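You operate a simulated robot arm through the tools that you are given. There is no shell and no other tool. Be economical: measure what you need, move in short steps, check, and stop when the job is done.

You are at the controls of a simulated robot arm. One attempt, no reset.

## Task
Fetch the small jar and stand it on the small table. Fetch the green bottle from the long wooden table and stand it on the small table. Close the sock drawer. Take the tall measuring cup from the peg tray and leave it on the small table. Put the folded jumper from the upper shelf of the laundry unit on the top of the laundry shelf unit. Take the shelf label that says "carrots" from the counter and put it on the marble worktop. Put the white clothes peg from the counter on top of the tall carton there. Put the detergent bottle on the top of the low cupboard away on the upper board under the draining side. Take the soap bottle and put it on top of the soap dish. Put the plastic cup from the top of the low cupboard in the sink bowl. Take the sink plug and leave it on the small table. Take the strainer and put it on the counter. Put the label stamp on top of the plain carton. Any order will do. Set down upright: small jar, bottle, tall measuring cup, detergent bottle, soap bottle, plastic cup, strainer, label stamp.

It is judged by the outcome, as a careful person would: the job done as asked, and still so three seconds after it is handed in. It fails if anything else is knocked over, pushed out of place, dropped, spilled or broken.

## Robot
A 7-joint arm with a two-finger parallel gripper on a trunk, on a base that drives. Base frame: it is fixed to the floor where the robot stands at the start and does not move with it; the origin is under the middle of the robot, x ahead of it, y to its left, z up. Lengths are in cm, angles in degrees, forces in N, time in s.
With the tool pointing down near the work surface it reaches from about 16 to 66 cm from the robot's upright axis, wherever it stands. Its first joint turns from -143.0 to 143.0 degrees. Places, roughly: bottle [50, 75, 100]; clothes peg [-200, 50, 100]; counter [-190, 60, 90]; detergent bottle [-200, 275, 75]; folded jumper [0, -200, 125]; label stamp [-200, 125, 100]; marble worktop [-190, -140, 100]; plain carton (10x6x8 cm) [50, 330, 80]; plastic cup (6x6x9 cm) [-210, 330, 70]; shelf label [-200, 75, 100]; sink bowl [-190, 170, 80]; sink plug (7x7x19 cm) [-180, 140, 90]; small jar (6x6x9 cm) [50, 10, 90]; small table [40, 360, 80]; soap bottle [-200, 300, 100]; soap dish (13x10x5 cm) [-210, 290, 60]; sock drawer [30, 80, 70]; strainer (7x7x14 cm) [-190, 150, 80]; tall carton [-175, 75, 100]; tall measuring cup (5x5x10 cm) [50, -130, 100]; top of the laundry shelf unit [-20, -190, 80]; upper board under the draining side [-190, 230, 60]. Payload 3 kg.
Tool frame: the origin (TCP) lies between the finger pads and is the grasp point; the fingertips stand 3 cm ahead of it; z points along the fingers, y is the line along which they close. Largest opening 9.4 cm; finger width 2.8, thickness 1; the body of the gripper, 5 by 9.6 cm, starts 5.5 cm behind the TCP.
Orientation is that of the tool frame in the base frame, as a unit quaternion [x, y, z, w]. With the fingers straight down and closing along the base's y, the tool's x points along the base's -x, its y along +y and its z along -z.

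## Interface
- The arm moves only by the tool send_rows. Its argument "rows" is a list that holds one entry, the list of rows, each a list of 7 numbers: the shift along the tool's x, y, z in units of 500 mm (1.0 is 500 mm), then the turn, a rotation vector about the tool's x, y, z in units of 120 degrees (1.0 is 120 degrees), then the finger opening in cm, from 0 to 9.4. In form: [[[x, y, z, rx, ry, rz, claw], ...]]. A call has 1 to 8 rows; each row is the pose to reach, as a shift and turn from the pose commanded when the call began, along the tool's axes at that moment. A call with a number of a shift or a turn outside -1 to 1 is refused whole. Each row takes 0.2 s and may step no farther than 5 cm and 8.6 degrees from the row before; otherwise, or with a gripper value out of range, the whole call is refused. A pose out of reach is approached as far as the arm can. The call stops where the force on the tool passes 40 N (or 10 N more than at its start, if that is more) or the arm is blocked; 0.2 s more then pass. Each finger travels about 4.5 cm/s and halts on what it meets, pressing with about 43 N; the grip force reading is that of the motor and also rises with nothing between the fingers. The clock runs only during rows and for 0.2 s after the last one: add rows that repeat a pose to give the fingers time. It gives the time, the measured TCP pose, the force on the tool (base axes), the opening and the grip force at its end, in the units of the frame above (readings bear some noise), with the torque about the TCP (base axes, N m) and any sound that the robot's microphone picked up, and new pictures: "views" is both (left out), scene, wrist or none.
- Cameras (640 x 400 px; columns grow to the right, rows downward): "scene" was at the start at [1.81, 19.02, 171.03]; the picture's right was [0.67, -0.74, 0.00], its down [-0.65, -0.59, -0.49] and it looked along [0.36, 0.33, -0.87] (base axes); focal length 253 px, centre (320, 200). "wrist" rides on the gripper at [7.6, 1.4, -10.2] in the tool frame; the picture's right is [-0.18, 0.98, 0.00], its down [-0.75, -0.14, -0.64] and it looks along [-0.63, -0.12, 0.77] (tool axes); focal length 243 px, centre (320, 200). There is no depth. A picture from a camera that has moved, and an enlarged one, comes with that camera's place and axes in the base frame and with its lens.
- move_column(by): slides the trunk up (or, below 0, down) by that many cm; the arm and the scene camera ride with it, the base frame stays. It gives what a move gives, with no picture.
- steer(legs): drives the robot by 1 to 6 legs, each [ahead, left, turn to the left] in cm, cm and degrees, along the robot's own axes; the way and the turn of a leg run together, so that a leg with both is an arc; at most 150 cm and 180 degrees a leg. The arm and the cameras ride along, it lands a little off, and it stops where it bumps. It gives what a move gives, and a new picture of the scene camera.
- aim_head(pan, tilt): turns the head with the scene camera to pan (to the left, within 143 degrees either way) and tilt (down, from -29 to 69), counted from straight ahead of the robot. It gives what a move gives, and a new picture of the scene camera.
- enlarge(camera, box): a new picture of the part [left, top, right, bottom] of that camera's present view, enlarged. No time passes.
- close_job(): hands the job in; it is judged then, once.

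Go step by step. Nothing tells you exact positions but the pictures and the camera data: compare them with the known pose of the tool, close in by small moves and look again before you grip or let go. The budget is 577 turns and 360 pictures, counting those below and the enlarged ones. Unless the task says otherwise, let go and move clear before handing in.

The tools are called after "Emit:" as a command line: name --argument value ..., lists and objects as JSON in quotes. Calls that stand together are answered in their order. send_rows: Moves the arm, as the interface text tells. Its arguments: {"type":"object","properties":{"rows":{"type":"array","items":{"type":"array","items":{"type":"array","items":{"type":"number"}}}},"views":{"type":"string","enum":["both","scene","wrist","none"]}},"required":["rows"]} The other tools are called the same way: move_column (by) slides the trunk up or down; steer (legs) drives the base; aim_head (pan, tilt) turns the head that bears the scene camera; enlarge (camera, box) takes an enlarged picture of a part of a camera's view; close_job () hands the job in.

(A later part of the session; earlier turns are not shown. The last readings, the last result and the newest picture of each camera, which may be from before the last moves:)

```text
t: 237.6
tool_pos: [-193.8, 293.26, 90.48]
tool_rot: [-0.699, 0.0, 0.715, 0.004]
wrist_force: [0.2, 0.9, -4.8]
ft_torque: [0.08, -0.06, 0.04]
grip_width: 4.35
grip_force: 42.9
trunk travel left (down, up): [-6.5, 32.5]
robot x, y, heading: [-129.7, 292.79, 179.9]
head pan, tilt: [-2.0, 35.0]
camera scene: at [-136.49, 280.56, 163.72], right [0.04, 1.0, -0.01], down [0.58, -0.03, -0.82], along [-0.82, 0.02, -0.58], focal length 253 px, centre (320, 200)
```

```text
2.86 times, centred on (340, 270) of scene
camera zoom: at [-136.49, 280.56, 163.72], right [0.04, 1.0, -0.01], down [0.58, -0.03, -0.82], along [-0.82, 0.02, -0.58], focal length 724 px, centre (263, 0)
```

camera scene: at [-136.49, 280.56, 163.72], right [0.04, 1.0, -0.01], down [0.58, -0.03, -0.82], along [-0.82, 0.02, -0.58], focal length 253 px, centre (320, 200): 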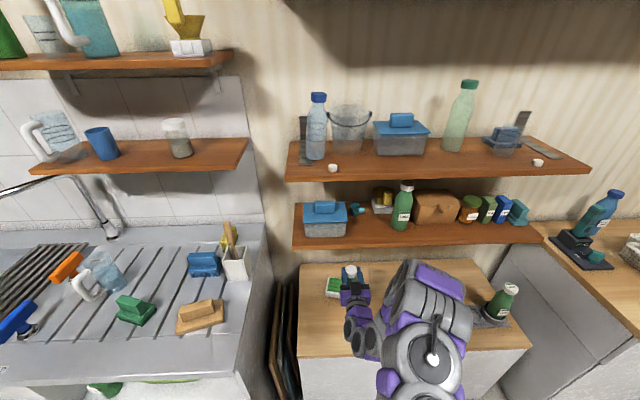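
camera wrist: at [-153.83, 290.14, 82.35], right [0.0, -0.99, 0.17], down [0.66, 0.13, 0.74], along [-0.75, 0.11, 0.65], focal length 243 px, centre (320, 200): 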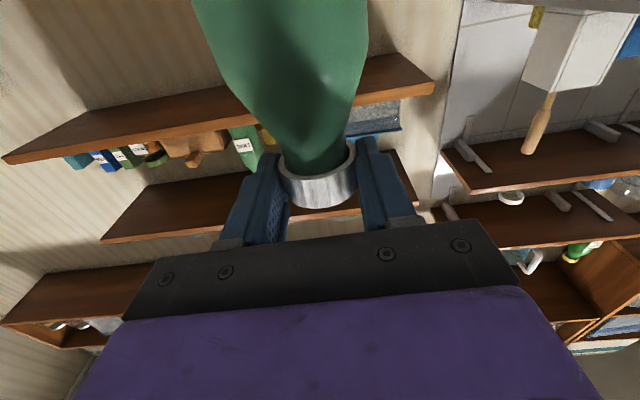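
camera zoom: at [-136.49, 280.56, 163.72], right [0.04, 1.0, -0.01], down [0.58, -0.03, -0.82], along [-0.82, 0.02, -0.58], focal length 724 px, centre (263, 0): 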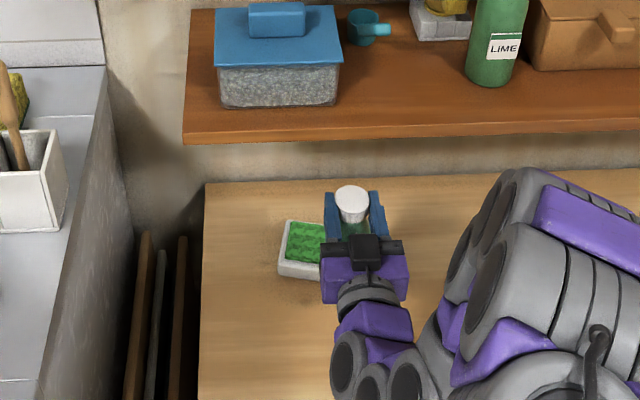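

The base sways a bit after driving. I advance the rest with the arm slowly, and let it settle.

Emit:
send_rows --rows '[[[0, 0.01, 0.03, 0, 0, 0, 3], [0, 0.02, 0.06, 0, 0, 0, 3], [0, 0.02, 0.06, 0, 0, 0, 3], [0, 0.02, 0.06, 0, 0, 0, 3], [0, 0.02, 0.06, 0, 0, 0, 3]]]' --views "none"

Emit:
steer --legs '[[9, 0, 0]]'

Emit:
send_rows --rows '[[[0, 0, 0, 0, 0, 0, 3], [0, 0, 0, 0, 0, 0, 3], [0, 0, 0, 0, 0, 0, 3], [0, 0, 0, 0, 0, 0, 3], [0, 0, 0, 0, 0, 0, 3], [0, 0, 0, 0, 0, 0, 3]]]' --views "scene"

Emit:
enlarge --camera "scene" --box '[280, 220, 420, 340]'

```text
t: 238.8
tool_pos: [-196.78, 290.33, 90.5]
tool_rot: [-0.699, -0.006, 0.715, 0.007]
wrist_force: [0.2, -1.5, -4.1]
ft_torque: [-0.07, -0.08, -0.03]
grip_width: 4.33
grip_force: 43.1
trunk travel left (down, up): [-6.5, 32.5]
robot x, y, heading: [-130.06, 292.3, 179.6]
head pan, tilt: [-2.0, 35.0]
```

```text
t: 239.9
tool_pos: [-205.73, 291.69, 90.44]
tool_rot: [-0.699, -0.002, 0.715, 0.006]
wrist_force: [-0.8, 0.2, -4.5]
ft_torque: [0.02, -0.07, -0.01]
grip_width: 4.32
grip_force: 42.9
trunk travel left (down, up): [-6.5, 32.5]
robot x, y, heading: [-139.14, 292.5, 180.2]
head pan, tilt: [-2.0, 35.0]
camera scene: at [-145.64, 279.3, 163.63], right [0.04, 1.0, 0.0], down [0.58, -0.02, -0.82], along [-0.82, 0.03, -0.58], focal length 253 px, centre (320, 200)
```

scene: 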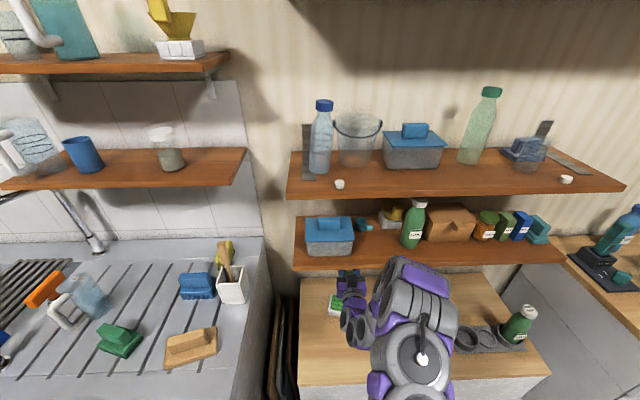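

```text
t: 241.3
tool_pos: [-205.67, 291.33, 90.65]
tool_rot: [-0.698, -0.003, 0.716, 0.008]
wrist_force: [0.3, -0.4, -3.6]
ft_torque: [-0.05, -0.07, 0.02]
grip_width: 4.32
grip_force: 42.9
trunk travel left (down, up): [-6.5, 32.5]
robot x, y, heading: [-138.52, 292.44, 180.0]
head pan, tilt: [-2.0, 35.0]
camera scene: at [-145.54, 278.7, 163.58], right [0.04, 1.0, 0.0], down [0.58, -0.02, -0.82], along [-0.82, 0.03, -0.58], focal length 253 px, centre (320, 200)
```

scene: 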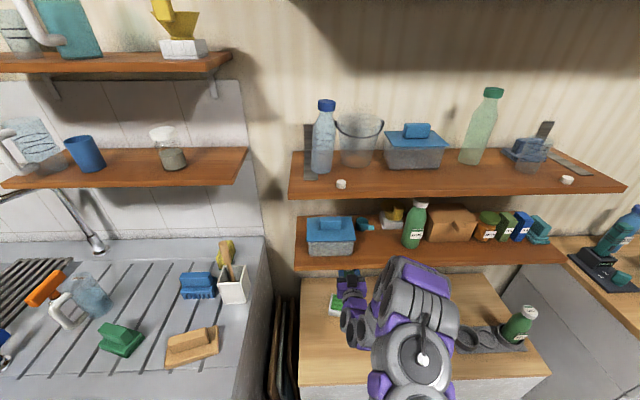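

```text
3.33 times, centred on (350, 280) of scene
camera zoom: at [-145.54, 278.7, 163.58], right [0.04, 1.0, 0.0], down [0.58, -0.02, -0.82], along [-0.82, 0.03, -0.58], focal length 845 px, centre (220, -67)
```

zoom: 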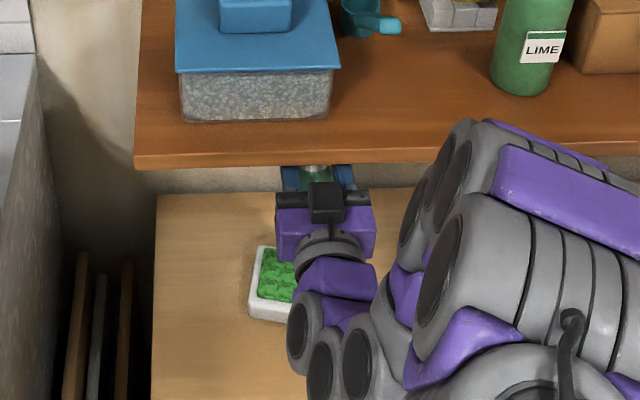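

The dish centre is about (-205, 292); the bottle is over it. I lower slowly.

Emit:
send_rows --rows '[[[0.03, -0.012, -0.01, 0, 0, 0, 3], [0.05, -0.012, -0.01, 0, 0, 0, 3], [0.07, -0.012, -0.01, 0, 0, 0, 3], [0.082, -0.012, -0.01, 0, 0, 0, 3], [0.094, -0.012, -0.01, 0, 0, 0, 3], [0.104, -0.012, -0.01, 0, 0, 0, 3], [0.114, -0.012, -0.01, 0, 0, 0, 3]]]' --views "wrist"

```text
t: 242.9
tool_pos: [-205.28, 292.0, 84.91]
tool_rot: [-0.698, -0.003, 0.716, 0.007]
wrist_force: [0.1, 0.9, -4.1]
ft_torque: [-0.01, -0.08, 0.01]
grip_width: 4.36
grip_force: 42.8
trunk travel left (down, up): [-6.5, 32.5]
robot x, y, heading: [-139.01, 292.96, 180.0]
head pan, tilt: [-2.0, 35.0]
camera wrist: at [-195.12, 290.62, 76.92], right [0.0, -0.99, 0.17], down [0.66, 0.13, 0.74], along [-0.75, 0.11, 0.65], focal length 243 px, centre (320, 200)
```

wrist: 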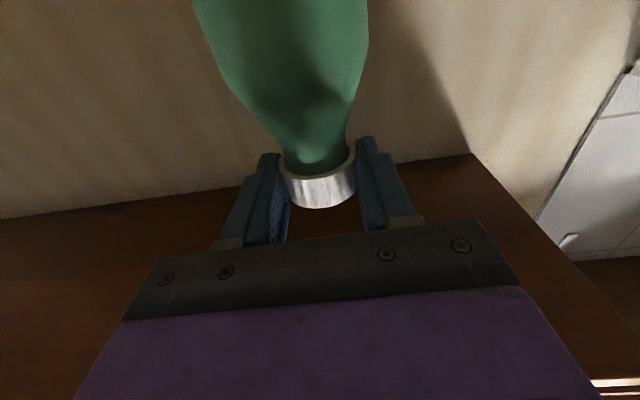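

Emit:
send_rows --rows '[[[0.008, 0, 0, 0, 0, 0, 3], [0.016, 0, 0, 0, 0, 0, 3], [0.024, 0, 0, 0, 0, 0, 3], [0.032, 0, 0, 0, 0, 0, 3], [0.038, 0, 0, 0, 0, 0, 3]]]' --views "scene"

Emit:
enlarge --camera "scene" --box '[310, 250, 410, 320]'

```text
t: 244.1
tool_pos: [-205.26, 292.1, 83.39]
tool_rot: [-0.696, -0.003, 0.718, 0.007]
wrist_force: [-5.3, 1.2, 34.9]
ft_torque: [-0.46, 0.72, -0.06]
grip_width: 4.39
grip_force: 43.1
trunk travel left (down, up): [-6.5, 32.5]
robot x, y, heading: [-139.03, 292.83, 179.8]
head pan, tilt: [-2.0, 35.0]
camera scene: at [-144.87, 278.78, 163.66], right [0.04, 1.0, 0.0], down [0.57, -0.02, -0.82], along [-0.82, 0.03, -0.57], focal length 253 px, centre (320, 200)
```

scene: 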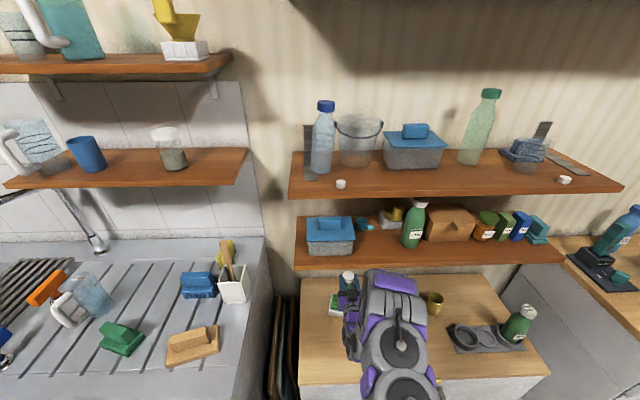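

```text
5.71 times, centred on (360, 285) of scene
camera zoom: at [-144.87, 278.78, 163.66], right [0.04, 1.0, 0.0], down [0.57, -0.02, -0.82], along [-0.82, 0.03, -0.57], focal length 1448 px, centre (91, -286)
```

zoom: 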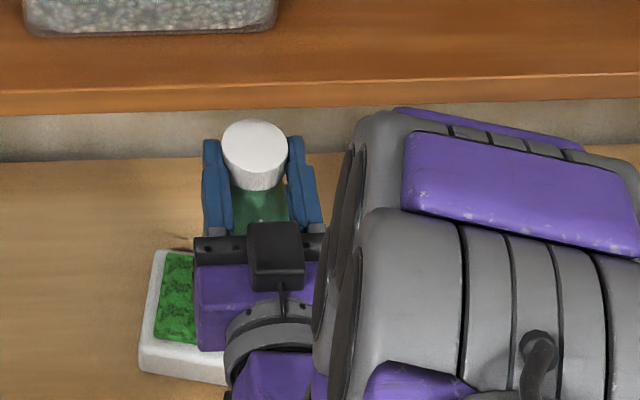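

Contact at z 83.4, consistent with the dish top, and the bottle is over the dish centre. I relieve, release and back off.

Emit:
send_rows --rows '[[[-0.006, 0, 0, 0, 0, 0, 3], [-0.01, 0, 0, 0, 0, 0, 3], [-0.01, 0, 0, 0, 0, 0, 4.8], [-0.01, 0, 0, 0, 0, 0, 6], [-0.01, 0, 0, 0, 0, 0, 7.5], [-0.01, 0, 0, 0, 0, 0, 7.5]]]' --views "wrist"

```text
t: 245.5
tool_pos: [-205.29, 291.95, 83.42]
tool_rot: [-0.698, -0.004, 0.716, 0.007]
wrist_force: [-0.3, -0.5, 0.2]
ft_torque: [0.01, 0.03, -0.01]
grip_width: 7.48
grip_force: 0.0
trunk travel left (down, up): [-6.5, 32.5]
robot x, y, heading: [-138.91, 292.6, 179.8]
head pan, tilt: [-2.0, 35.0]
camera wrist: at [-195.09, 290.64, 75.52], right [0.0, -0.99, 0.17], down [0.66, 0.13, 0.74], along [-0.75, 0.11, 0.65], focal length 243 px, centre (320, 200)
```

wrist: 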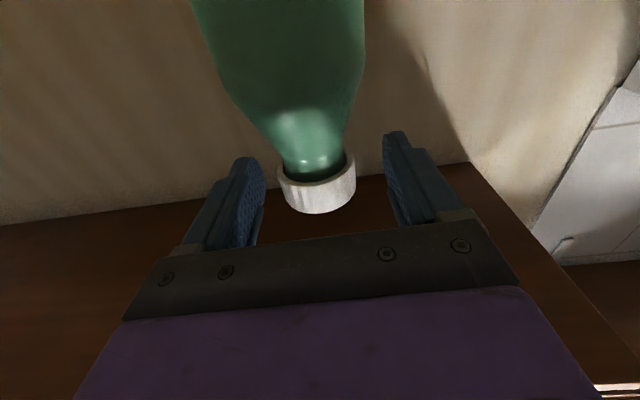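

Emit:
send_rows --rows '[[[0, 0, -0.03, 0, 0, 0, 7.5], [0, 0, -0.09, 0, 0, 0, 7.5], [0, 0, -0.16, 0, 0, 0, 7.5], [0, 0, -0.2, 0, 0, 0, 7.5]]]' --views "none"

Emit:
steer --legs '[[-30, 0, 0]]'

Emit:
enlarge --camera "scene" --box '[270, 170, 430, 310]'

```text
t: 246.5
tool_pos: [-195.31, 292.13, 83.32]
tool_rot: [-0.698, -0.004, 0.716, 0.006]
wrist_force: [-1.1, -0.5, 0.4]
ft_torque: [-0.01, -0.01, -0.01]
grip_width: 7.5
grip_force: 0.0
trunk travel left (down, up): [-6.5, 32.5]
robot x, y, heading: [-139.23, 292.66, 179.8]
head pan, tilt: [-2.0, 35.0]
```

```text
t: 248.5
tool_pos: [-165.06, 291.93, 83.2]
tool_rot: [-0.698, -0.004, 0.716, 0.007]
wrist_force: [0.1, 0.5, 0.0]
ft_torque: [0.04, -0.01, -0.07]
grip_width: 7.51
grip_force: 0.1
trunk travel left (down, up): [-6.5, 32.5]
robot x, y, heading: [-109.22, 292.53, 179.8]
head pan, tilt: [-2.0, 35.0]
camera scene: at [-115.13, 278.72, 163.6], right [0.04, 1.0, 0.0], down [0.57, -0.02, -0.82], along [-0.82, 0.03, -0.58], focal length 253 px, centre (320, 200)
```

scene: 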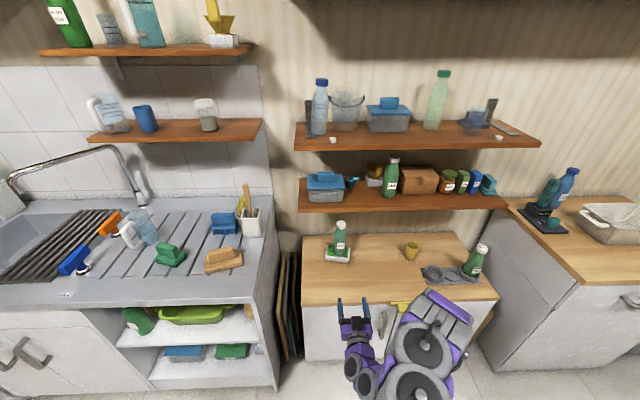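

```text
2.86 times, centred on (350, 240) of scene
camera zoom: at [-115.13, 278.72, 163.6], right [0.04, 1.0, 0.0], down [0.57, -0.02, -0.82], along [-0.82, 0.03, -0.58], focal length 724 px, centre (234, 86)
```

zoom: 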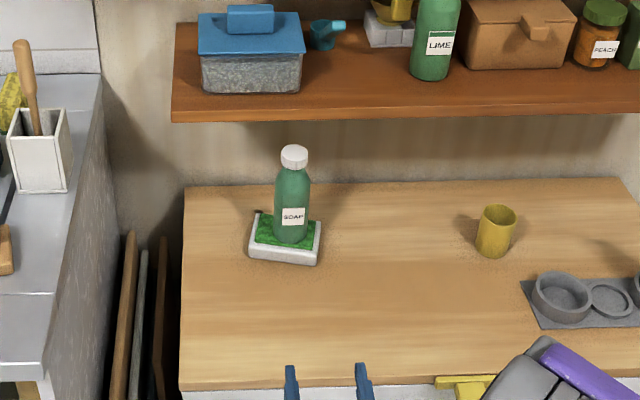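

Soap bottle stands on the dish. Next the yellow cup at about (-201, 328): I tilt the tool to ~48° so the under-side camera clears the cupboard top, and slide over.

Emit:
send_rows --rows '[[[-0.04, 0, 0, 0, 0.07, 0, 9], [-0.08, 0, 0, 0, 0.14, 0, 9], [-0.1, 0, 0, 0, 0.21, 0, 9], [-0.1, 0, 0, 0, 0.28, 0, 9], [-0.1, 0, 0, 0, 0.36, 0, 9]]]' --views "none"

Emit:
steer --legs '[[0, -35.5, 0]]'

Emit:
send_rows --rows '[[[0, 0, 0, 0, 0, 0, 9], [0, 0, 0, 0, 0, 0, 9], [0, 0, 0, 0, 0, 0, 9]]]' --views "both"

```text
refused: row 5 steps farther than a row can; nothing moved
```

```text
t: 250.8
tool_pos: [-164.95, 327.77, 83.37]
tool_rot: [-0.697, -0.003, 0.717, 0.008]
wrist_force: [0.5, 0.7, 0.3]
ft_torque: [-0.01, 0.01, -0.02]
grip_width: 7.5
grip_force: 0.0
trunk travel left (down, up): [-6.5, 32.5]
robot x, y, heading: [-108.64, 328.33, 179.9]
head pan, tilt: [-2.0, 35.0]
camera scene: at [-115.15, 314.36, 163.58], right [0.04, 1.0, 0.0], down [0.58, -0.02, -0.82], along [-0.82, 0.03, -0.58], focal length 253 px, centre (320, 200)
```

scene: 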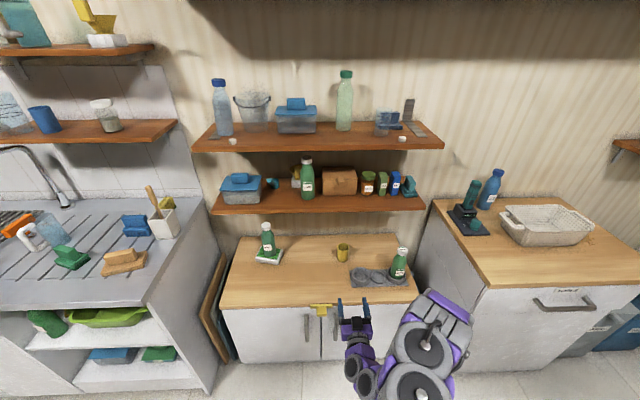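

```text
t: 251.6
tool_pos: [-164.99, 327.87, 83.54]
tool_rot: [-0.697, -0.004, 0.717, 0.006]
wrist_force: [0.6, -0.1, 0.0]
ft_torque: [0.0, 0.01, -0.05]
grip_width: 9.0
grip_force: 0.0
trunk travel left (down, up): [-6.5, 32.5]
robot x, y, heading: [-108.82, 328.67, 179.9]
head pan, tilt: [-2.0, 35.0]
camera scene: at [-115.15, 314.58, 163.6], right [0.04, 1.0, 0.0], down [0.58, -0.02, -0.82], along [-0.82, 0.03, -0.58], focal length 253 px, centre (320, 200)
camera wrist: at [-154.72, 326.46, 75.35], right [0.0, -0.99, 0.17], down [0.66, 0.13, 0.74], along [-0.75, 0.11, 0.65], focal length 243 px, centre (320, 200)
```

scene: 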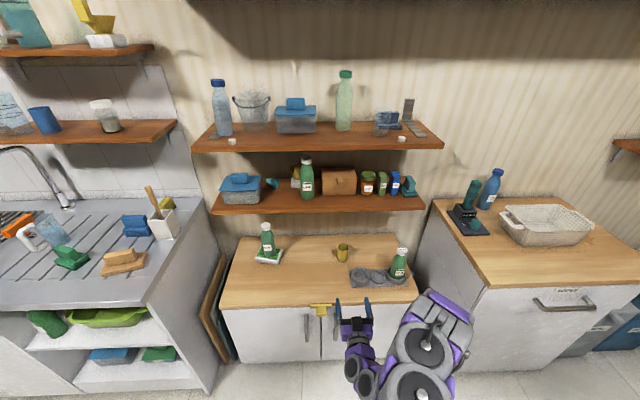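
wrist: 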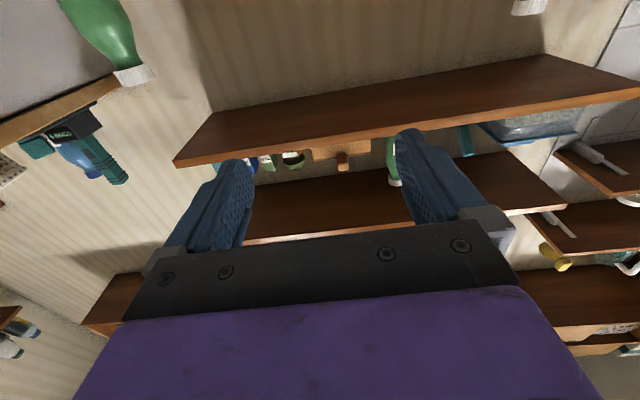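

Emit:
send_rows --rows '[[[-0.04, 0, 0, 0, 0.07, 0, 9], [-0.08, 0, 0, 0, 0.14, 0, 9], [-0.1, 0, 0, 0, 0.21, 0, 9], [-0.1, 0, 0, 0, 0.28, 0, 9], [-0.1, 0, 0, 0, 0.35, 0, 9]]]' --views "wrist"

```text
t: 252.8
tool_pos: [-164.6, 327.81, 88.58]
tool_rot: [0.907, 0.0, -0.42, -0.007]
wrist_force: [0.0, -0.2, 0.0]
ft_torque: [-0.03, -0.05, -0.02]
grip_width: 8.98
grip_force: 0.1
out of reach, approached as far as the arm can: row 2, 3, 4
trunk travel left (down, up): [-6.5, 32.5]
robot x, y, heading: [-108.88, 328.55, 180.0]
head pan, tilt: [-2.0, 35.0]
camera wrist: at [-151.65, 326.36, 89.34], right [-0.12, -0.98, 0.13], down [0.0, 0.13, 0.99], along [-0.99, 0.12, -0.01], focal length 243 px, centre (320, 200)
```

wrist: 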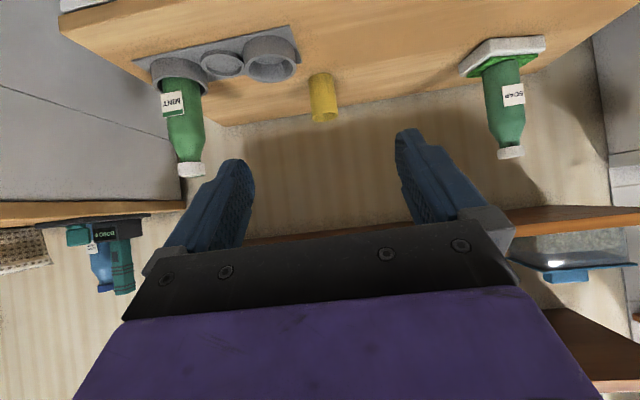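

Cup ≈ (-200, 329), top z≈73.5. I drive in above it, then lower.

Emit:
steer --legs '[[31, 0, 0]]'

Emit:
move_column --by -6

Emit:
send_rows --rows '[[[0, 0, 0, 0, 0, 0, 9], [0, 0, 0, 0, 0, 0, 9]]]' --views "wrist"

```text
t: 254.9
tool_pos: [-195.74, 327.71, 88.4]
tool_rot: [0.908, 0.001, -0.419, -0.008]
wrist_force: [0.2, -0.9, 1.4]
ft_torque: [0.01, -0.02, 0.01]
grip_width: 9.03
grip_force: 0.1
trunk travel left (down, up): [-6.5, 32.5]
robot x, y, heading: [-140.25, 328.59, 180.0]
head pan, tilt: [-2.0, 35.0]
camera scene: at [-146.22, 314.3, 163.57], right [0.04, 1.0, 0.0], down [0.58, -0.02, -0.82], along [-0.82, 0.03, -0.58], focal length 253 px, centre (320, 200)
```

scene: 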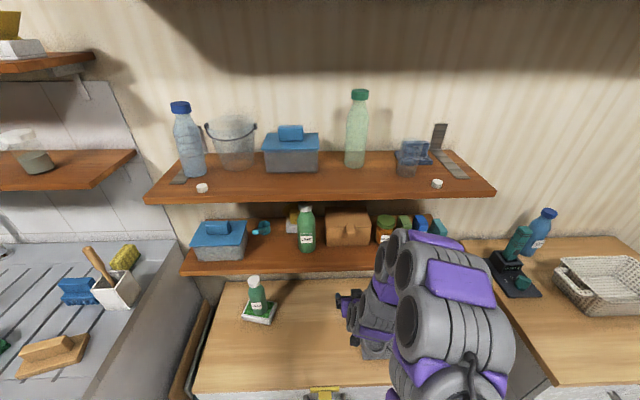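

```text
t: 255.9
tool_pos: [-195.51, 327.68, 82.49]
tool_rot: [0.907, 0.0, -0.421, -0.007]
wrist_force: [0.5, -0.1, -0.5]
ft_torque: [-0.01, 0.0, 0.01]
grip_width: 9.0
grip_force: 0.1
trunk travel left (down, up): [-0.5, 38.5]
robot x, y, heading: [-139.85, 328.52, 179.7]
head pan, tilt: [-2.0, 35.0]
```

```text
t: 256.5
tool_pos: [-195.53, 327.75, 82.47]
tool_rot: [0.907, 0.0, -0.421, -0.008]
wrist_force: [-0.4, -0.4, 0.3]
ft_torque: [0.03, 0.06, -0.02]
grip_width: 8.97
grip_force: 0.1
trunk travel left (down, up): [-0.5, 38.5]
robot x, y, heading: [-139.63, 328.4, 179.9]
head pan, tilt: [-2.0, 35.0]
camera wrist: at [-182.69, 326.23, 83.18], right [-0.13, -0.98, 0.13], down [0.0, 0.13, 0.99], along [-0.99, 0.13, -0.01], focal length 243 px, centre (320, 200)
```

wrist: 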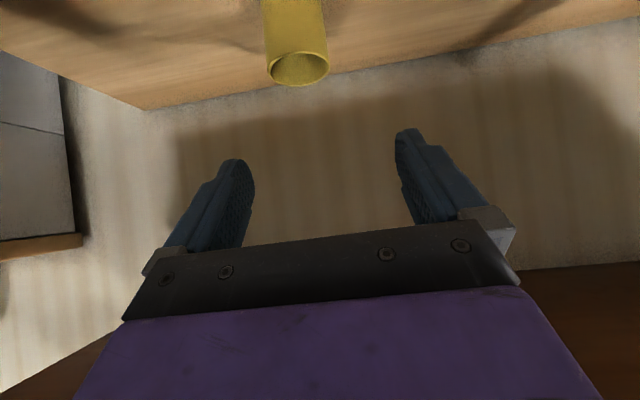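

Emit:
send_rows --rows '[[[0.06, -0.026, 0, 0, 0, 0, 9.2], [0.12, -0.026, 0.0, 0, 0, 0, 9.2], [0.12, -0.026, 0.08, 0, 0, 0, 9.2], [0.12, -0.026, 0.14, 0, 0, 0, 9.2], [0.12, -0.026, 0.18, 0, 0, 0, 9.2]]]' --views "wrist"

```text
t: 257.7
tool_pos: [-198.64, 329.26, 72.22]
tool_rot: [0.907, 0.0, -0.421, -0.008]
wrist_force: [0.0, 0.1, -0.1]
ft_torque: [0.0, 0.0, 0.01]
grip_width: 9.2
grip_force: 0.1
out of reach, approached as far as the arm can: row 1, 2
trunk travel left (down, up): [-0.5, 38.5]
robot x, y, heading: [-139.95, 328.35, 180.0]
head pan, tilt: [-2.0, 35.0]
camera wrist: at [-185.72, 327.68, 72.86], right [-0.13, -0.98, 0.13], down [0.0, 0.13, 0.99], along [-0.99, 0.13, -0.01], focal length 243 px, centre (320, 200)
```

wrist: 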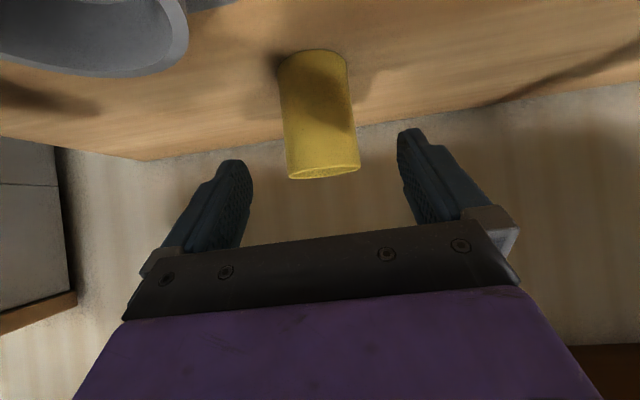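

Refined: cup centre ≈ (-204.5, 329.5), rim z≈70.7. I advance along the tool and close.

Emit:
send_rows --rows '[[[0, 0, 0.04, 0, 0, 0, 9.2], [0, 0, 0.08, 0, 0, 0, 9.2], [0, 0, 0.11, 0, 0, 0, 9.2], [0, 0, 0.14, 0, 0, 0, 9.2]]]' --views "wrist"

```text
t: 258.7
tool_pos: [-203.92, 329.34, 67.39]
tool_rot: [0.908, 0.0, -0.42, -0.008]
wrist_force: [-0.2, 0.0, 0.6]
ft_torque: [-0.03, 0.0, 0.0]
grip_width: 9.19
grip_force: 0.1
trunk travel left (down, up): [-0.5, 38.5]
robot x, y, heading: [-140.07, 328.33, 179.8]
head pan, tilt: [-2.0, 35.0]
camera wrist: at [-191.02, 327.78, 68.24], right [-0.13, -0.98, 0.13], down [0.0, 0.13, 0.99], along [-0.99, 0.13, -0.01], focal length 243 px, centre (320, 200)
```

wrist: 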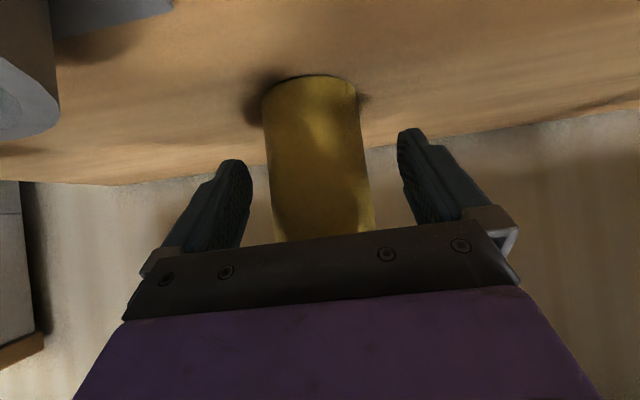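

Emit:
send_rows --rows '[[[0, 0, 0, 0, 0, 0, 7], [0, 0, 0, 0, 0, 0, 5.2], [0, 0, 0, 0, 0, 0, 4], [0, 0, 0, 0, 0, 0, 3], [0, 0, 0, 0, 0, 0, 3], [0, 0, 0, 0, 0, 0, 3]]]' --views "wrist"

```text
t: 260.1
tool_pos: [-203.94, 329.37, 67.61]
tool_rot: [0.907, 0.001, -0.42, -0.007]
wrist_force: [0.9, 0.2, -0.3]
ft_torque: [-0.01, 0.01, 0.04]
grip_width: 5.69
grip_force: 43.2
trunk travel left (down, up): [-0.5, 38.5]
robot x, y, heading: [-139.75, 328.35, 179.8]
head pan, tilt: [-2.0, 35.0]
camera wrist: at [-191.03, 327.78, 68.26], right [-0.13, -0.98, 0.13], down [0.0, 0.13, 0.99], along [-0.99, 0.13, -0.01], focal length 243 px, centre (320, 200)
```

wrist: 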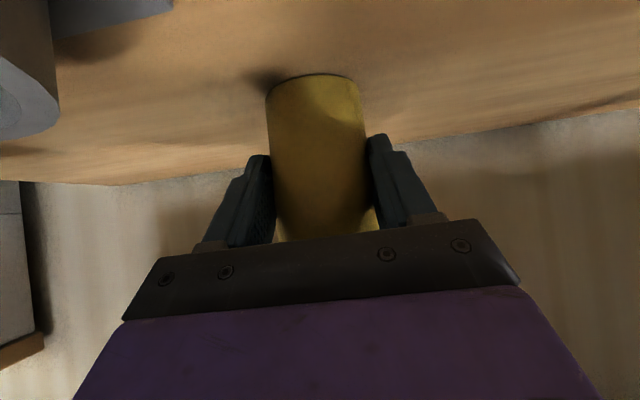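

Emit:
send_rows --rows '[[[-0.0154, 0, -0.0128, 0, 0, 0, 3], [-0.031, 0, -0.0256, 0, 0, 0, 3], [-0.062, 0, -0.051, 0, 0, 0, 3], [-0.1, 0, -0.083, 0, 0, 0, 3], [-0.14, 0, -0.116, 0, 0, 0, 3]]]' --views "wrist"

```text
t: 261.3
tool_pos: [-204.02, 329.27, 76.73]
tool_rot: [0.907, 0.001, -0.422, -0.007]
wrist_force: [0.8, 0.9, -1.3]
ft_torque: [0.04, -0.01, 0.0]
grip_width: 5.74
grip_force: 43.1
trunk travel left (down, up): [-0.5, 38.5]
robot x, y, heading: [-139.92, 328.8, 180.1]
head pan, tilt: [-2.0, 35.0]
camera wrist: at [-191.07, 327.68, 77.41], right [-0.13, -0.98, 0.13], down [0.0, 0.13, 0.99], along [-0.99, 0.13, -0.01], focal length 243 px, centre (320, 200)
```

wrist: 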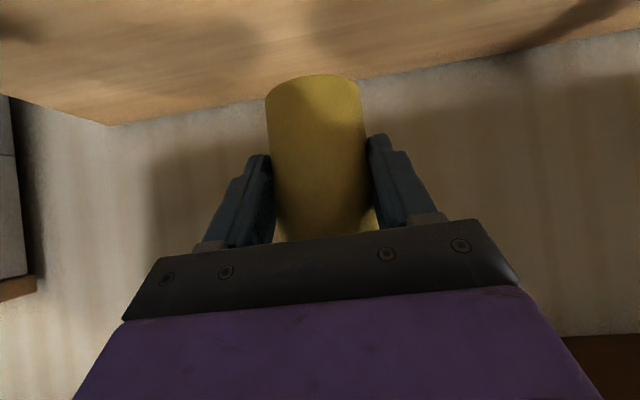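

Cup held. I back out, raise the trunk, and drive left to the sink.

Emit:
steer --legs '[[-52, 0, 0]]'

Emit:
move_column --by 28

Emit:
steer --legs '[[0, 80, 0], [0, 78, 0]]'

Emit:
aim_head --pan 5 --tilt 40

```text
t: 264.3
tool_pos: [-152.15, 328.85, 76.53]
tool_rot: [0.907, 0.002, -0.421, -0.007]
wrist_force: [-0.7, 0.6, -0.9]
ft_torque: [0.0, 0.02, 0.0]
grip_width: 5.75
grip_force: 43.1
trunk travel left (down, up): [-0.5, 38.5]
robot x, y, heading: [-88.06, 328.15, 179.8]
head pan, tilt: [-2.0, 35.0]
camera scene: at [-94.46, 314.38, 157.59], right [0.04, 1.0, 0.0], down [0.58, -0.02, -0.82], along [-0.82, 0.03, -0.58], focal length 253 px, centre (320, 200)
```

scene: 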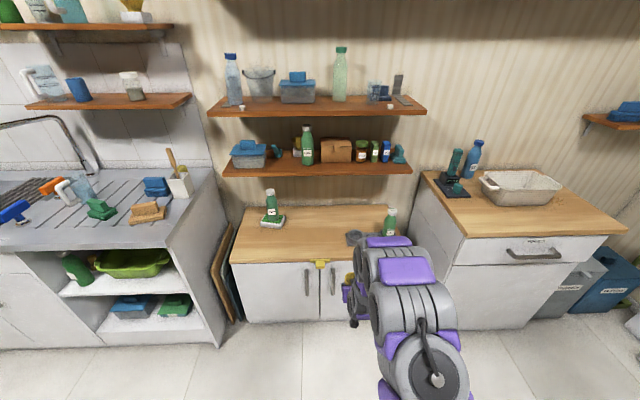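

```text
t: 267.2
tool_pos: [-152.2, 328.87, 104.68]
tool_rot: [0.907, 0.001, -0.421, -0.008]
wrist_force: [-0.4, 0.1, -0.2]
ft_torque: [-0.01, -0.01, 0.01]
grip_width: 5.72
grip_force: 42.9
trunk travel left (down, up): [-28.5, 10.5]
robot x, y, heading: [-88.27, 328.32, 180.1]
head pan, tilt: [-2.0, 35.0]
```

```text
t: 275.3
tool_pos: [-151.93, 170.26, 104.69]
tool_rot: [0.907, 0.002, -0.421, -0.007]
wrist_force: [-0.3, 0.1, 0.2]
ft_torque: [-0.03, 0.0, 0.0]
grip_width: 5.73
grip_force: 42.9
trunk travel left (down, up): [-28.5, 10.5]
robot x, y, heading: [-87.79, 169.76, -180.0]
head pan, tilt: [-2.0, 35.0]
camera scene: at [-94.3, 155.95, 185.59], right [0.03, 1.0, 0.0], down [0.58, -0.02, -0.82], along [-0.82, 0.03, -0.58], focal length 253 px, centre (320, 200)
```

scene: 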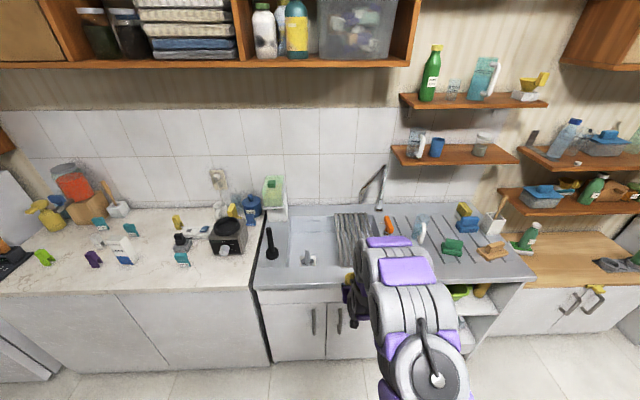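

```text
t: 275.9
tool_pos: [-151.73, 170.28, 104.85]
tool_rot: [0.907, 0.001, -0.422, -0.008]
wrist_force: [-0.5, 0.5, -0.4]
ft_torque: [0.04, -0.03, -0.04]
grip_width: 5.72
grip_force: 42.6
trunk travel left (down, up): [-28.5, 10.5]
robot x, y, heading: [-87.89, 169.81, -179.7]
head pan, tilt: [5.0, 40.0]
camera scene: at [-93.96, 154.83, 184.83], right [-0.09, 1.0, 0.0], down [0.64, 0.06, -0.76], along [-0.76, -0.07, -0.64], focal length 253 px, centre (320, 200)
```

scene: 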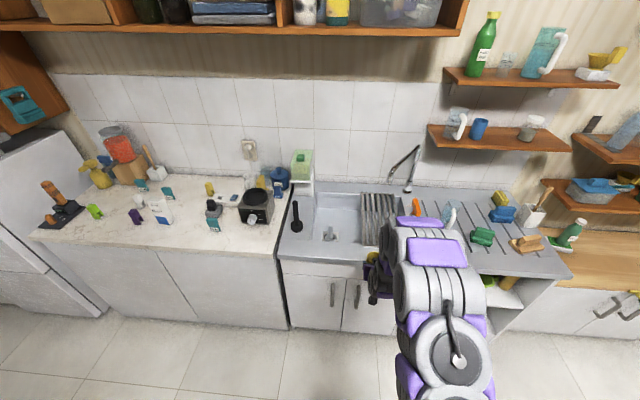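

Now I see the sink and the counter. I enlarge the sink area.

Emit:
enlarge --camera "scene" --box '[270, 140, 430, 270]'

Emit:
enlarge --camera "scene" --box '[60, 140, 320, 260]'

Emit:
send_rows --rows '[[[0, 0, 0, 0, 0, 0, 3]]]' --views "wrist"

```text
3.08 times, centred on (350, 205) of scene
camera zoom: at [-93.96, 154.83, 184.83], right [-0.09, 1.0, 0.0], down [0.64, 0.06, -0.76], along [-0.76, -0.07, -0.64], focal length 780 px, centre (228, 185)
```

zoom: 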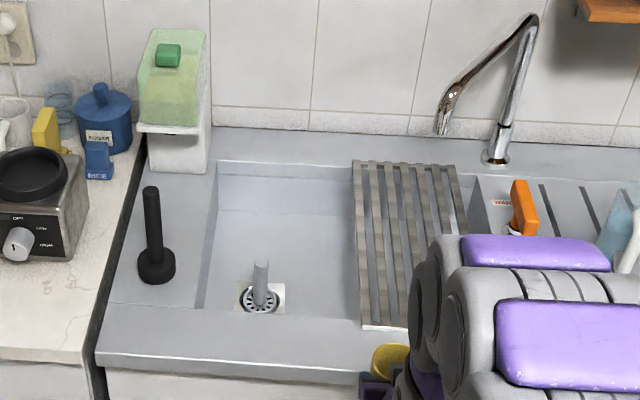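

```text
2.46 times, centred on (190, 200) of scene
camera zoom: at [-93.96, 154.83, 184.83], right [-0.09, 1.0, 0.0], down [0.64, 0.06, -0.76], along [-0.76, -0.07, -0.64], focal length 624 px, centre (640, 200)
```

zoom: 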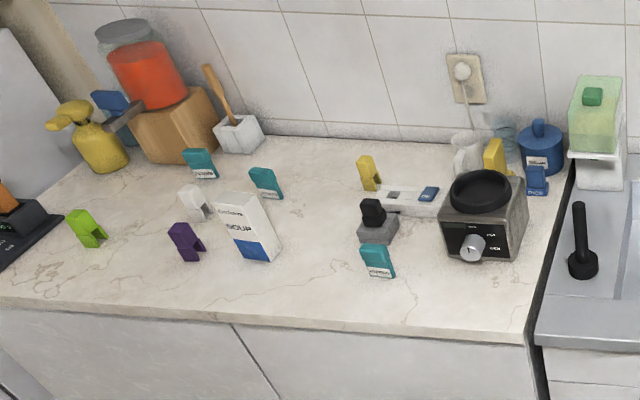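

```text
t: 276.3
tool_pos: [-151.76, 170.26, 104.84]
tool_rot: [0.907, 0.002, -0.421, -0.008]
wrist_force: [0.3, 0.3, -0.1]
ft_torque: [0.01, -0.07, 0.01]
grip_width: 5.75
grip_force: 42.6
trunk travel left (down, up): [-28.5, 10.5]
robot x, y, heading: [-87.83, 169.89, -180.0]
head pan, tilt: [5.0, 40.0]
camera wrist: at [-138.88, 168.82, 105.52], right [-0.12, -0.98, 0.13], down [0.01, 0.13, 0.99], along [-0.99, 0.12, -0.01], focal length 243 px, centre (320, 200)
```

wrist: 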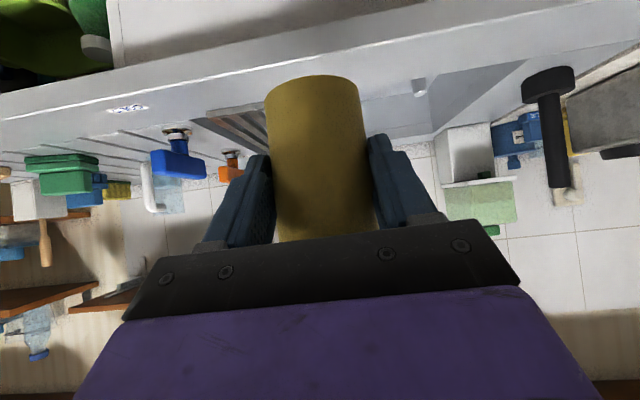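

Sink bowl: x -177…-215, y 142–168 free (rack beyond 169), floor z≈76; the strainer stands in it at (-189, 152), the black sink plug left of it. I'll put the cup at about (-200, 162).

Emit:
steer --legs '[[0, 8.3, 0], [46, 0, 0]]'

Emit:
send_rows --rows '[[[0, 0, 0, 0, 0, 0, 3], [0, 0, 0, 0, 0, 0, 3]]]' --views "wrist"

Emit:
enlarge --camera "scene" --box '[230, 170, 430, 330]'

```text
t: 279.8
tool_pos: [-197.71, 160.42, 104.83]
tool_rot: [0.907, 0.004, -0.421, -0.011]
wrist_force: [-0.3, -1.0, -0.5]
ft_torque: [0.04, -0.03, -0.04]
grip_width: 5.75
grip_force: 42.7
trunk travel left (down, up): [-28.5, 10.5]
robot x, y, heading: [-133.67, 161.4, -179.7]
head pan, tilt: [5.0, 40.0]
camera scene: at [-140.06, 141.8, 184.4], right [-0.09, 1.0, 0.02], down [0.64, 0.08, -0.76], along [-0.76, -0.05, -0.65], focal length 253 px, centre (320, 200)
```

scene: 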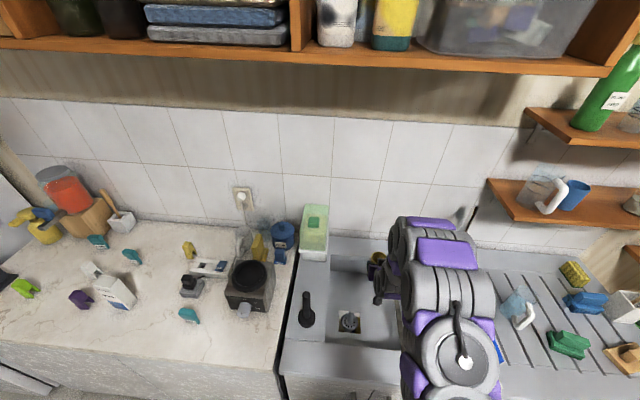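

```text
t: 280.6
tool_pos: [-197.37, 159.29, 105.05]
tool_rot: [0.905, 0.008, -0.424, -0.007]
wrist_force: [-0.2, -0.5, -0.5]
ft_torque: [0.03, -0.02, -0.02]
grip_width: 5.74
grip_force: 43.3
trunk travel left (down, up): [-28.5, 10.5]
robot x, y, heading: [-133.95, 160.03, -179.6]
head pan, tilt: [5.0, 40.0]
stopped in row 2: the arm was blocked; the commanded pose is now the measured one
camera wrist: at [-184.45, 158.07, 105.71], right [-0.11, -0.99, 0.12], down [0.01, 0.12, 0.99], along [-0.99, 0.11, 0.0], focal length 243 px, centre (320, 200)
```

wrist: 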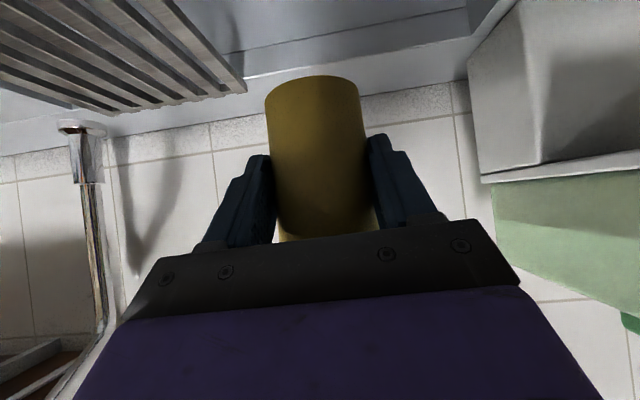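

```text
2.50 times, centred on (330, 250) of scene
camera zoom: at [-139.88, 141.41, 184.48], right [-0.09, 1.0, 0.02], down [0.64, 0.07, -0.76], along [-0.76, -0.06, -0.65], focal length 633 px, centre (295, 75)
```

zoom: 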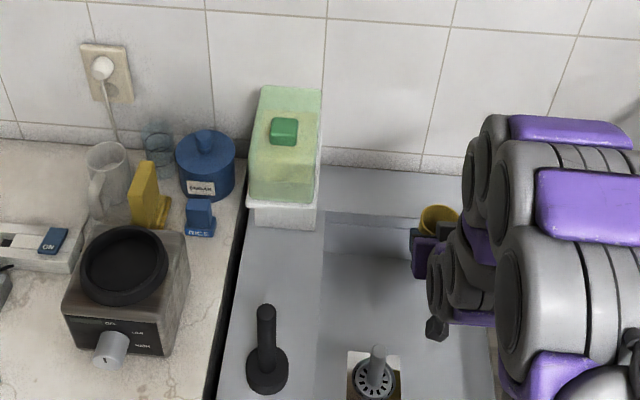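

The forearm touched the tap. I back off, and will shift the base left so the forearm comes in from the left side.

Emit:
steer --legs '[[-40, 0, 0]]'

Emit:
send_rows --rows '[[[0, -0.08, 0, 0, 0, 0, 3], [0, -0.17, -0.01, 0, 0, 0, 3], [0, -0.26, -0.03, 0, 0, 0, 3], [0, -0.35, -0.05, 0, 0, 0, 3], [0, -0.44, -0.08, 0, 0, 0, 3]]]' --views "scene"

```text
t: 283.1
tool_pos: [-156.75, 159.41, 105.08]
tool_rot: [0.906, 0.008, -0.424, -0.007]
wrist_force: [-0.4, -1.1, 0.2]
ft_torque: [0.05, 0.02, -0.08]
grip_width: 5.74
grip_force: 43.4
trunk travel left (down, up): [-28.5, 10.5]
robot x, y, heading: [-93.18, 160.03, -180.0]
head pan, tilt: [5.0, 40.0]
camera scene: at [-99.36, 142.12, 184.56], right [-0.09, 1.0, 0.02], down [0.64, 0.07, -0.76], along [-0.76, -0.06, -0.65], focal length 253 px, centre (320, 200)
```

scene: 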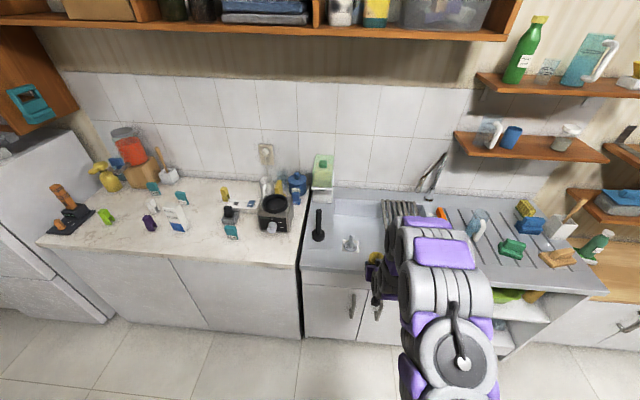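

```text
t: 284.3
tool_pos: [-153.73, 184.97, 107.66]
tool_rot: [0.905, 0.001, -0.425, 0.004]
wrist_force: [2.0, 1.2, 0.1]
ft_torque: [-0.05, 0.01, 0.04]
grip_width: 5.72
grip_force: 42.8
trunk travel left (down, up): [-28.5, 10.5]
robot x, y, heading: [-93.09, 160.62, -179.8]
head pan, tilt: [5.0, 40.0]
camera scene: at [-99.24, 148.01, 185.02], right [-0.09, 1.0, -0.01], down [0.64, 0.05, -0.77], along [-0.76, -0.08, -0.64], focal length 253 px, centre (320, 200)
```

scene: 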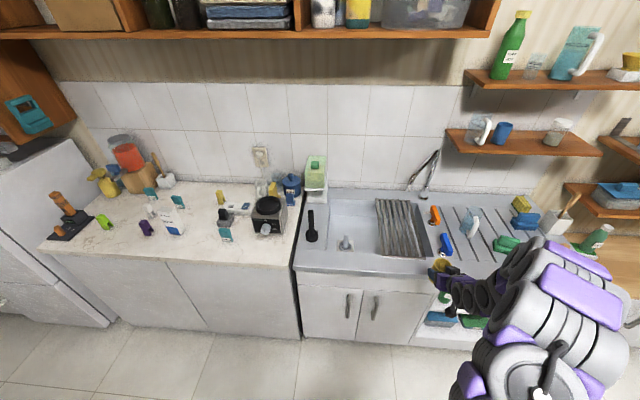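

With the hand offset to the right, the forearm now trails behind rather than beside the hand. I move the base left 23 and forward.

Emit:
steer --legs '[[0, 22.5, 0], [30, 0, 0]]'

Emit:
send_rows --rows '[[[0, 0, 0, 0, 0, 0, 3], [0, 0, 0, 0, 0, 0, 3], [0, 0, 0, 0, 0, 0, 3], [0, 0, 0, 0, 0, 0, 3]]]' --views "both"

```text
t: 287.6
tool_pos: [-183.86, 162.39, 107.54]
tool_rot: [0.905, 0.0, -0.425, 0.002]
wrist_force: [0.4, -0.4, 0.0]
ft_torque: [-0.03, 0.04, 0.0]
grip_width: 5.71
grip_force: 43.6
trunk travel left (down, up): [-28.5, 10.5]
robot x, y, heading: [-123.51, 138.0, 179.9]
head pan, tilt: [5.0, 40.0]
camera scene: at [-129.6, 124.55, 184.95], right [-0.09, 1.0, -0.01], down [0.64, 0.05, -0.76], along [-0.76, -0.07, -0.64], focal length 253 px, centre (320, 200)
```

scene: 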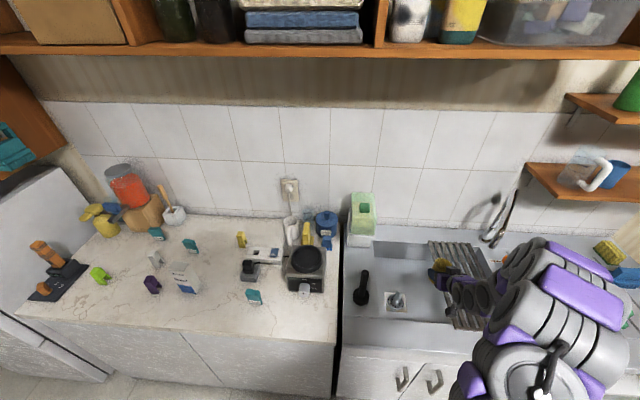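

```text
t: 288.6
tool_pos: [-183.64, 162.07, 107.85]
tool_rot: [0.905, 0.001, -0.425, 0.002]
wrist_force: [0.1, -0.1, -0.6]
ft_torque: [-0.01, 0.01, 0.03]
grip_width: 5.74
grip_force: 42.7
trunk travel left (down, up): [-28.5, 10.5]
robot x, y, heading: [-123.56, 138.14, 179.9]
head pan, tilt: [5.0, 40.0]
camera scene: at [-129.52, 124.38, 184.93], right [-0.09, 1.0, -0.01], down [0.64, 0.05, -0.76], along [-0.76, -0.07, -0.64], focal length 253 px, centre (320, 200)
camera wrist: at [-170.74, 160.74, 108.32], right [-0.11, -0.98, 0.14], down [0.01, 0.14, 0.99], along [-0.99, 0.12, 0.0], focal length 243 px, centre (320, 200)
```

scene: 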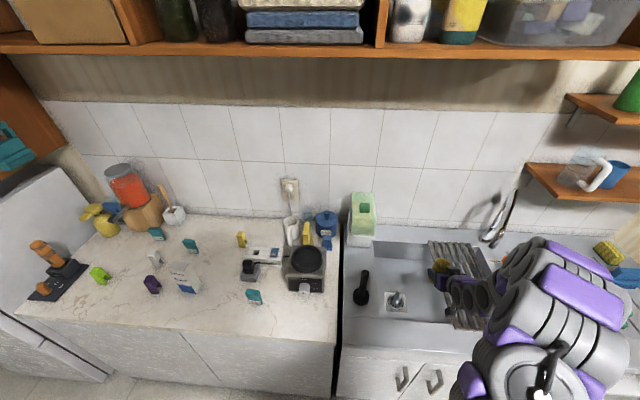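
wrist: 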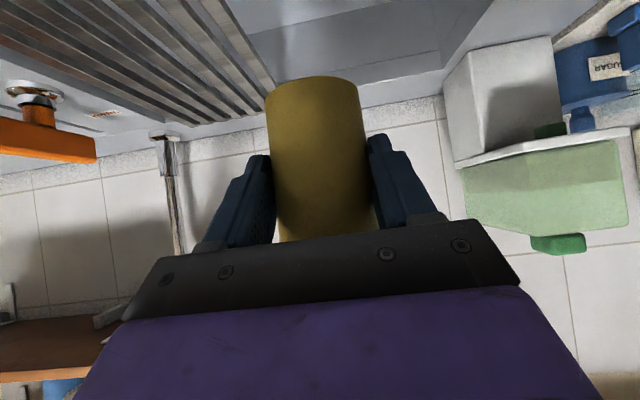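

The tap's spout tip is near (-193, 178, 116); clearance looks fine. I advance in two steps while checking.

Emit:
steer --legs '[[8, 0, 0]]'

Emit:
move_column --by -12

Emit:
steer --legs '[[7, 0, 0]]'

Emit:
enlarge --camera "scene" --box '[330, 200, 600, 360]'

```text
t: 289.7
tool_pos: [-191.82, 161.12, 107.78]
tool_rot: [0.905, 0.003, -0.425, -0.001]
wrist_force: [-0.1, -0.6, -0.6]
ft_torque: [0.04, -0.04, 0.02]
grip_width: 5.69
grip_force: 42.9
trunk travel left (down, up): [-28.5, 10.5]
robot x, y, heading: [-131.34, 137.96, 180.0]
head pan, tilt: [5.0, 40.0]
camera scene: at [-137.68, 123.26, 184.85], right [-0.09, 1.0, 0.0], down [0.64, 0.05, -0.76], along [-0.76, -0.07, -0.65], focal length 253 px, centre (320, 200)
```

scene: 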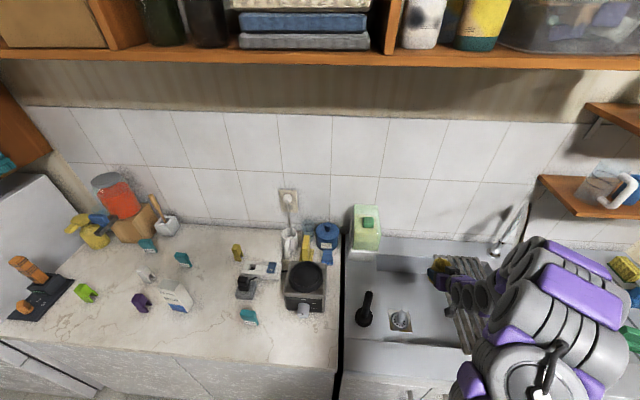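

```text
t: 291.2
tool_pos: [-191.53, 161.2, 96.07]
tool_rot: [0.905, 0.003, -0.426, -0.001]
wrist_force: [-0.7, -0.7, -0.9]
ft_torque: [0.0, -0.02, 0.01]
grip_width: 5.72
grip_force: 42.8
trunk travel left (down, up): [-16.5, 22.5]
robot x, y, heading: [-131.28, 137.93, 180.2]
head pan, tilt: [5.0, 40.0]
```

```text
t: 292.2
tool_pos: [-198.67, 161.14, 95.84]
tool_rot: [0.905, 0.003, -0.425, -0.002]
wrist_force: [0.6, -0.7, -0.3]
ft_torque: [-0.02, -0.03, -0.01]
grip_width: 5.73
grip_force: 43.1
trunk travel left (down, up): [-16.5, 22.5]
robot x, y, heading: [-138.03, 138.04, 180.1]
head pan, tilt: [5.0, 40.0]
camera scene: at [-144.67, 123.26, 172.85], right [-0.09, 1.0, 0.0], down [0.64, 0.05, -0.76], along [-0.76, -0.07, -0.65], focal length 253 px, centre (320, 200)
```

scene: 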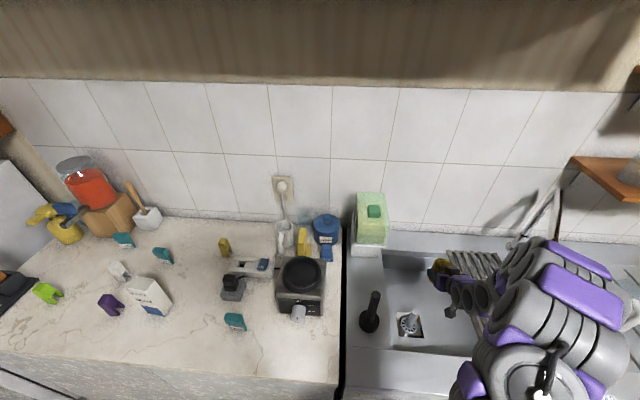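

```text
2.37 times, centred on (465, 280) of scene
camera zoom: at [-144.67, 123.26, 172.85], right [-0.09, 1.0, 0.0], down [0.64, 0.05, -0.76], along [-0.76, -0.07, -0.65], focal length 601 px, centre (-24, 10)
```

zoom: 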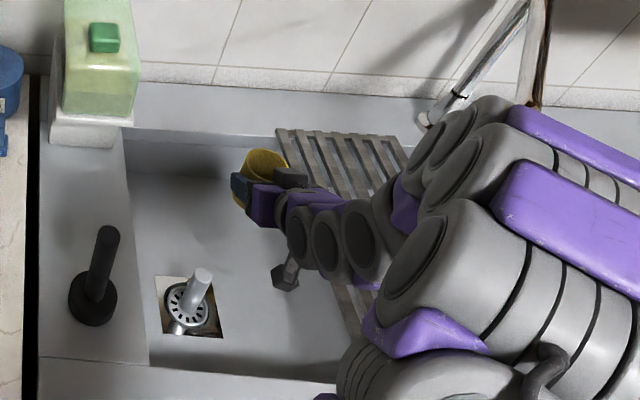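

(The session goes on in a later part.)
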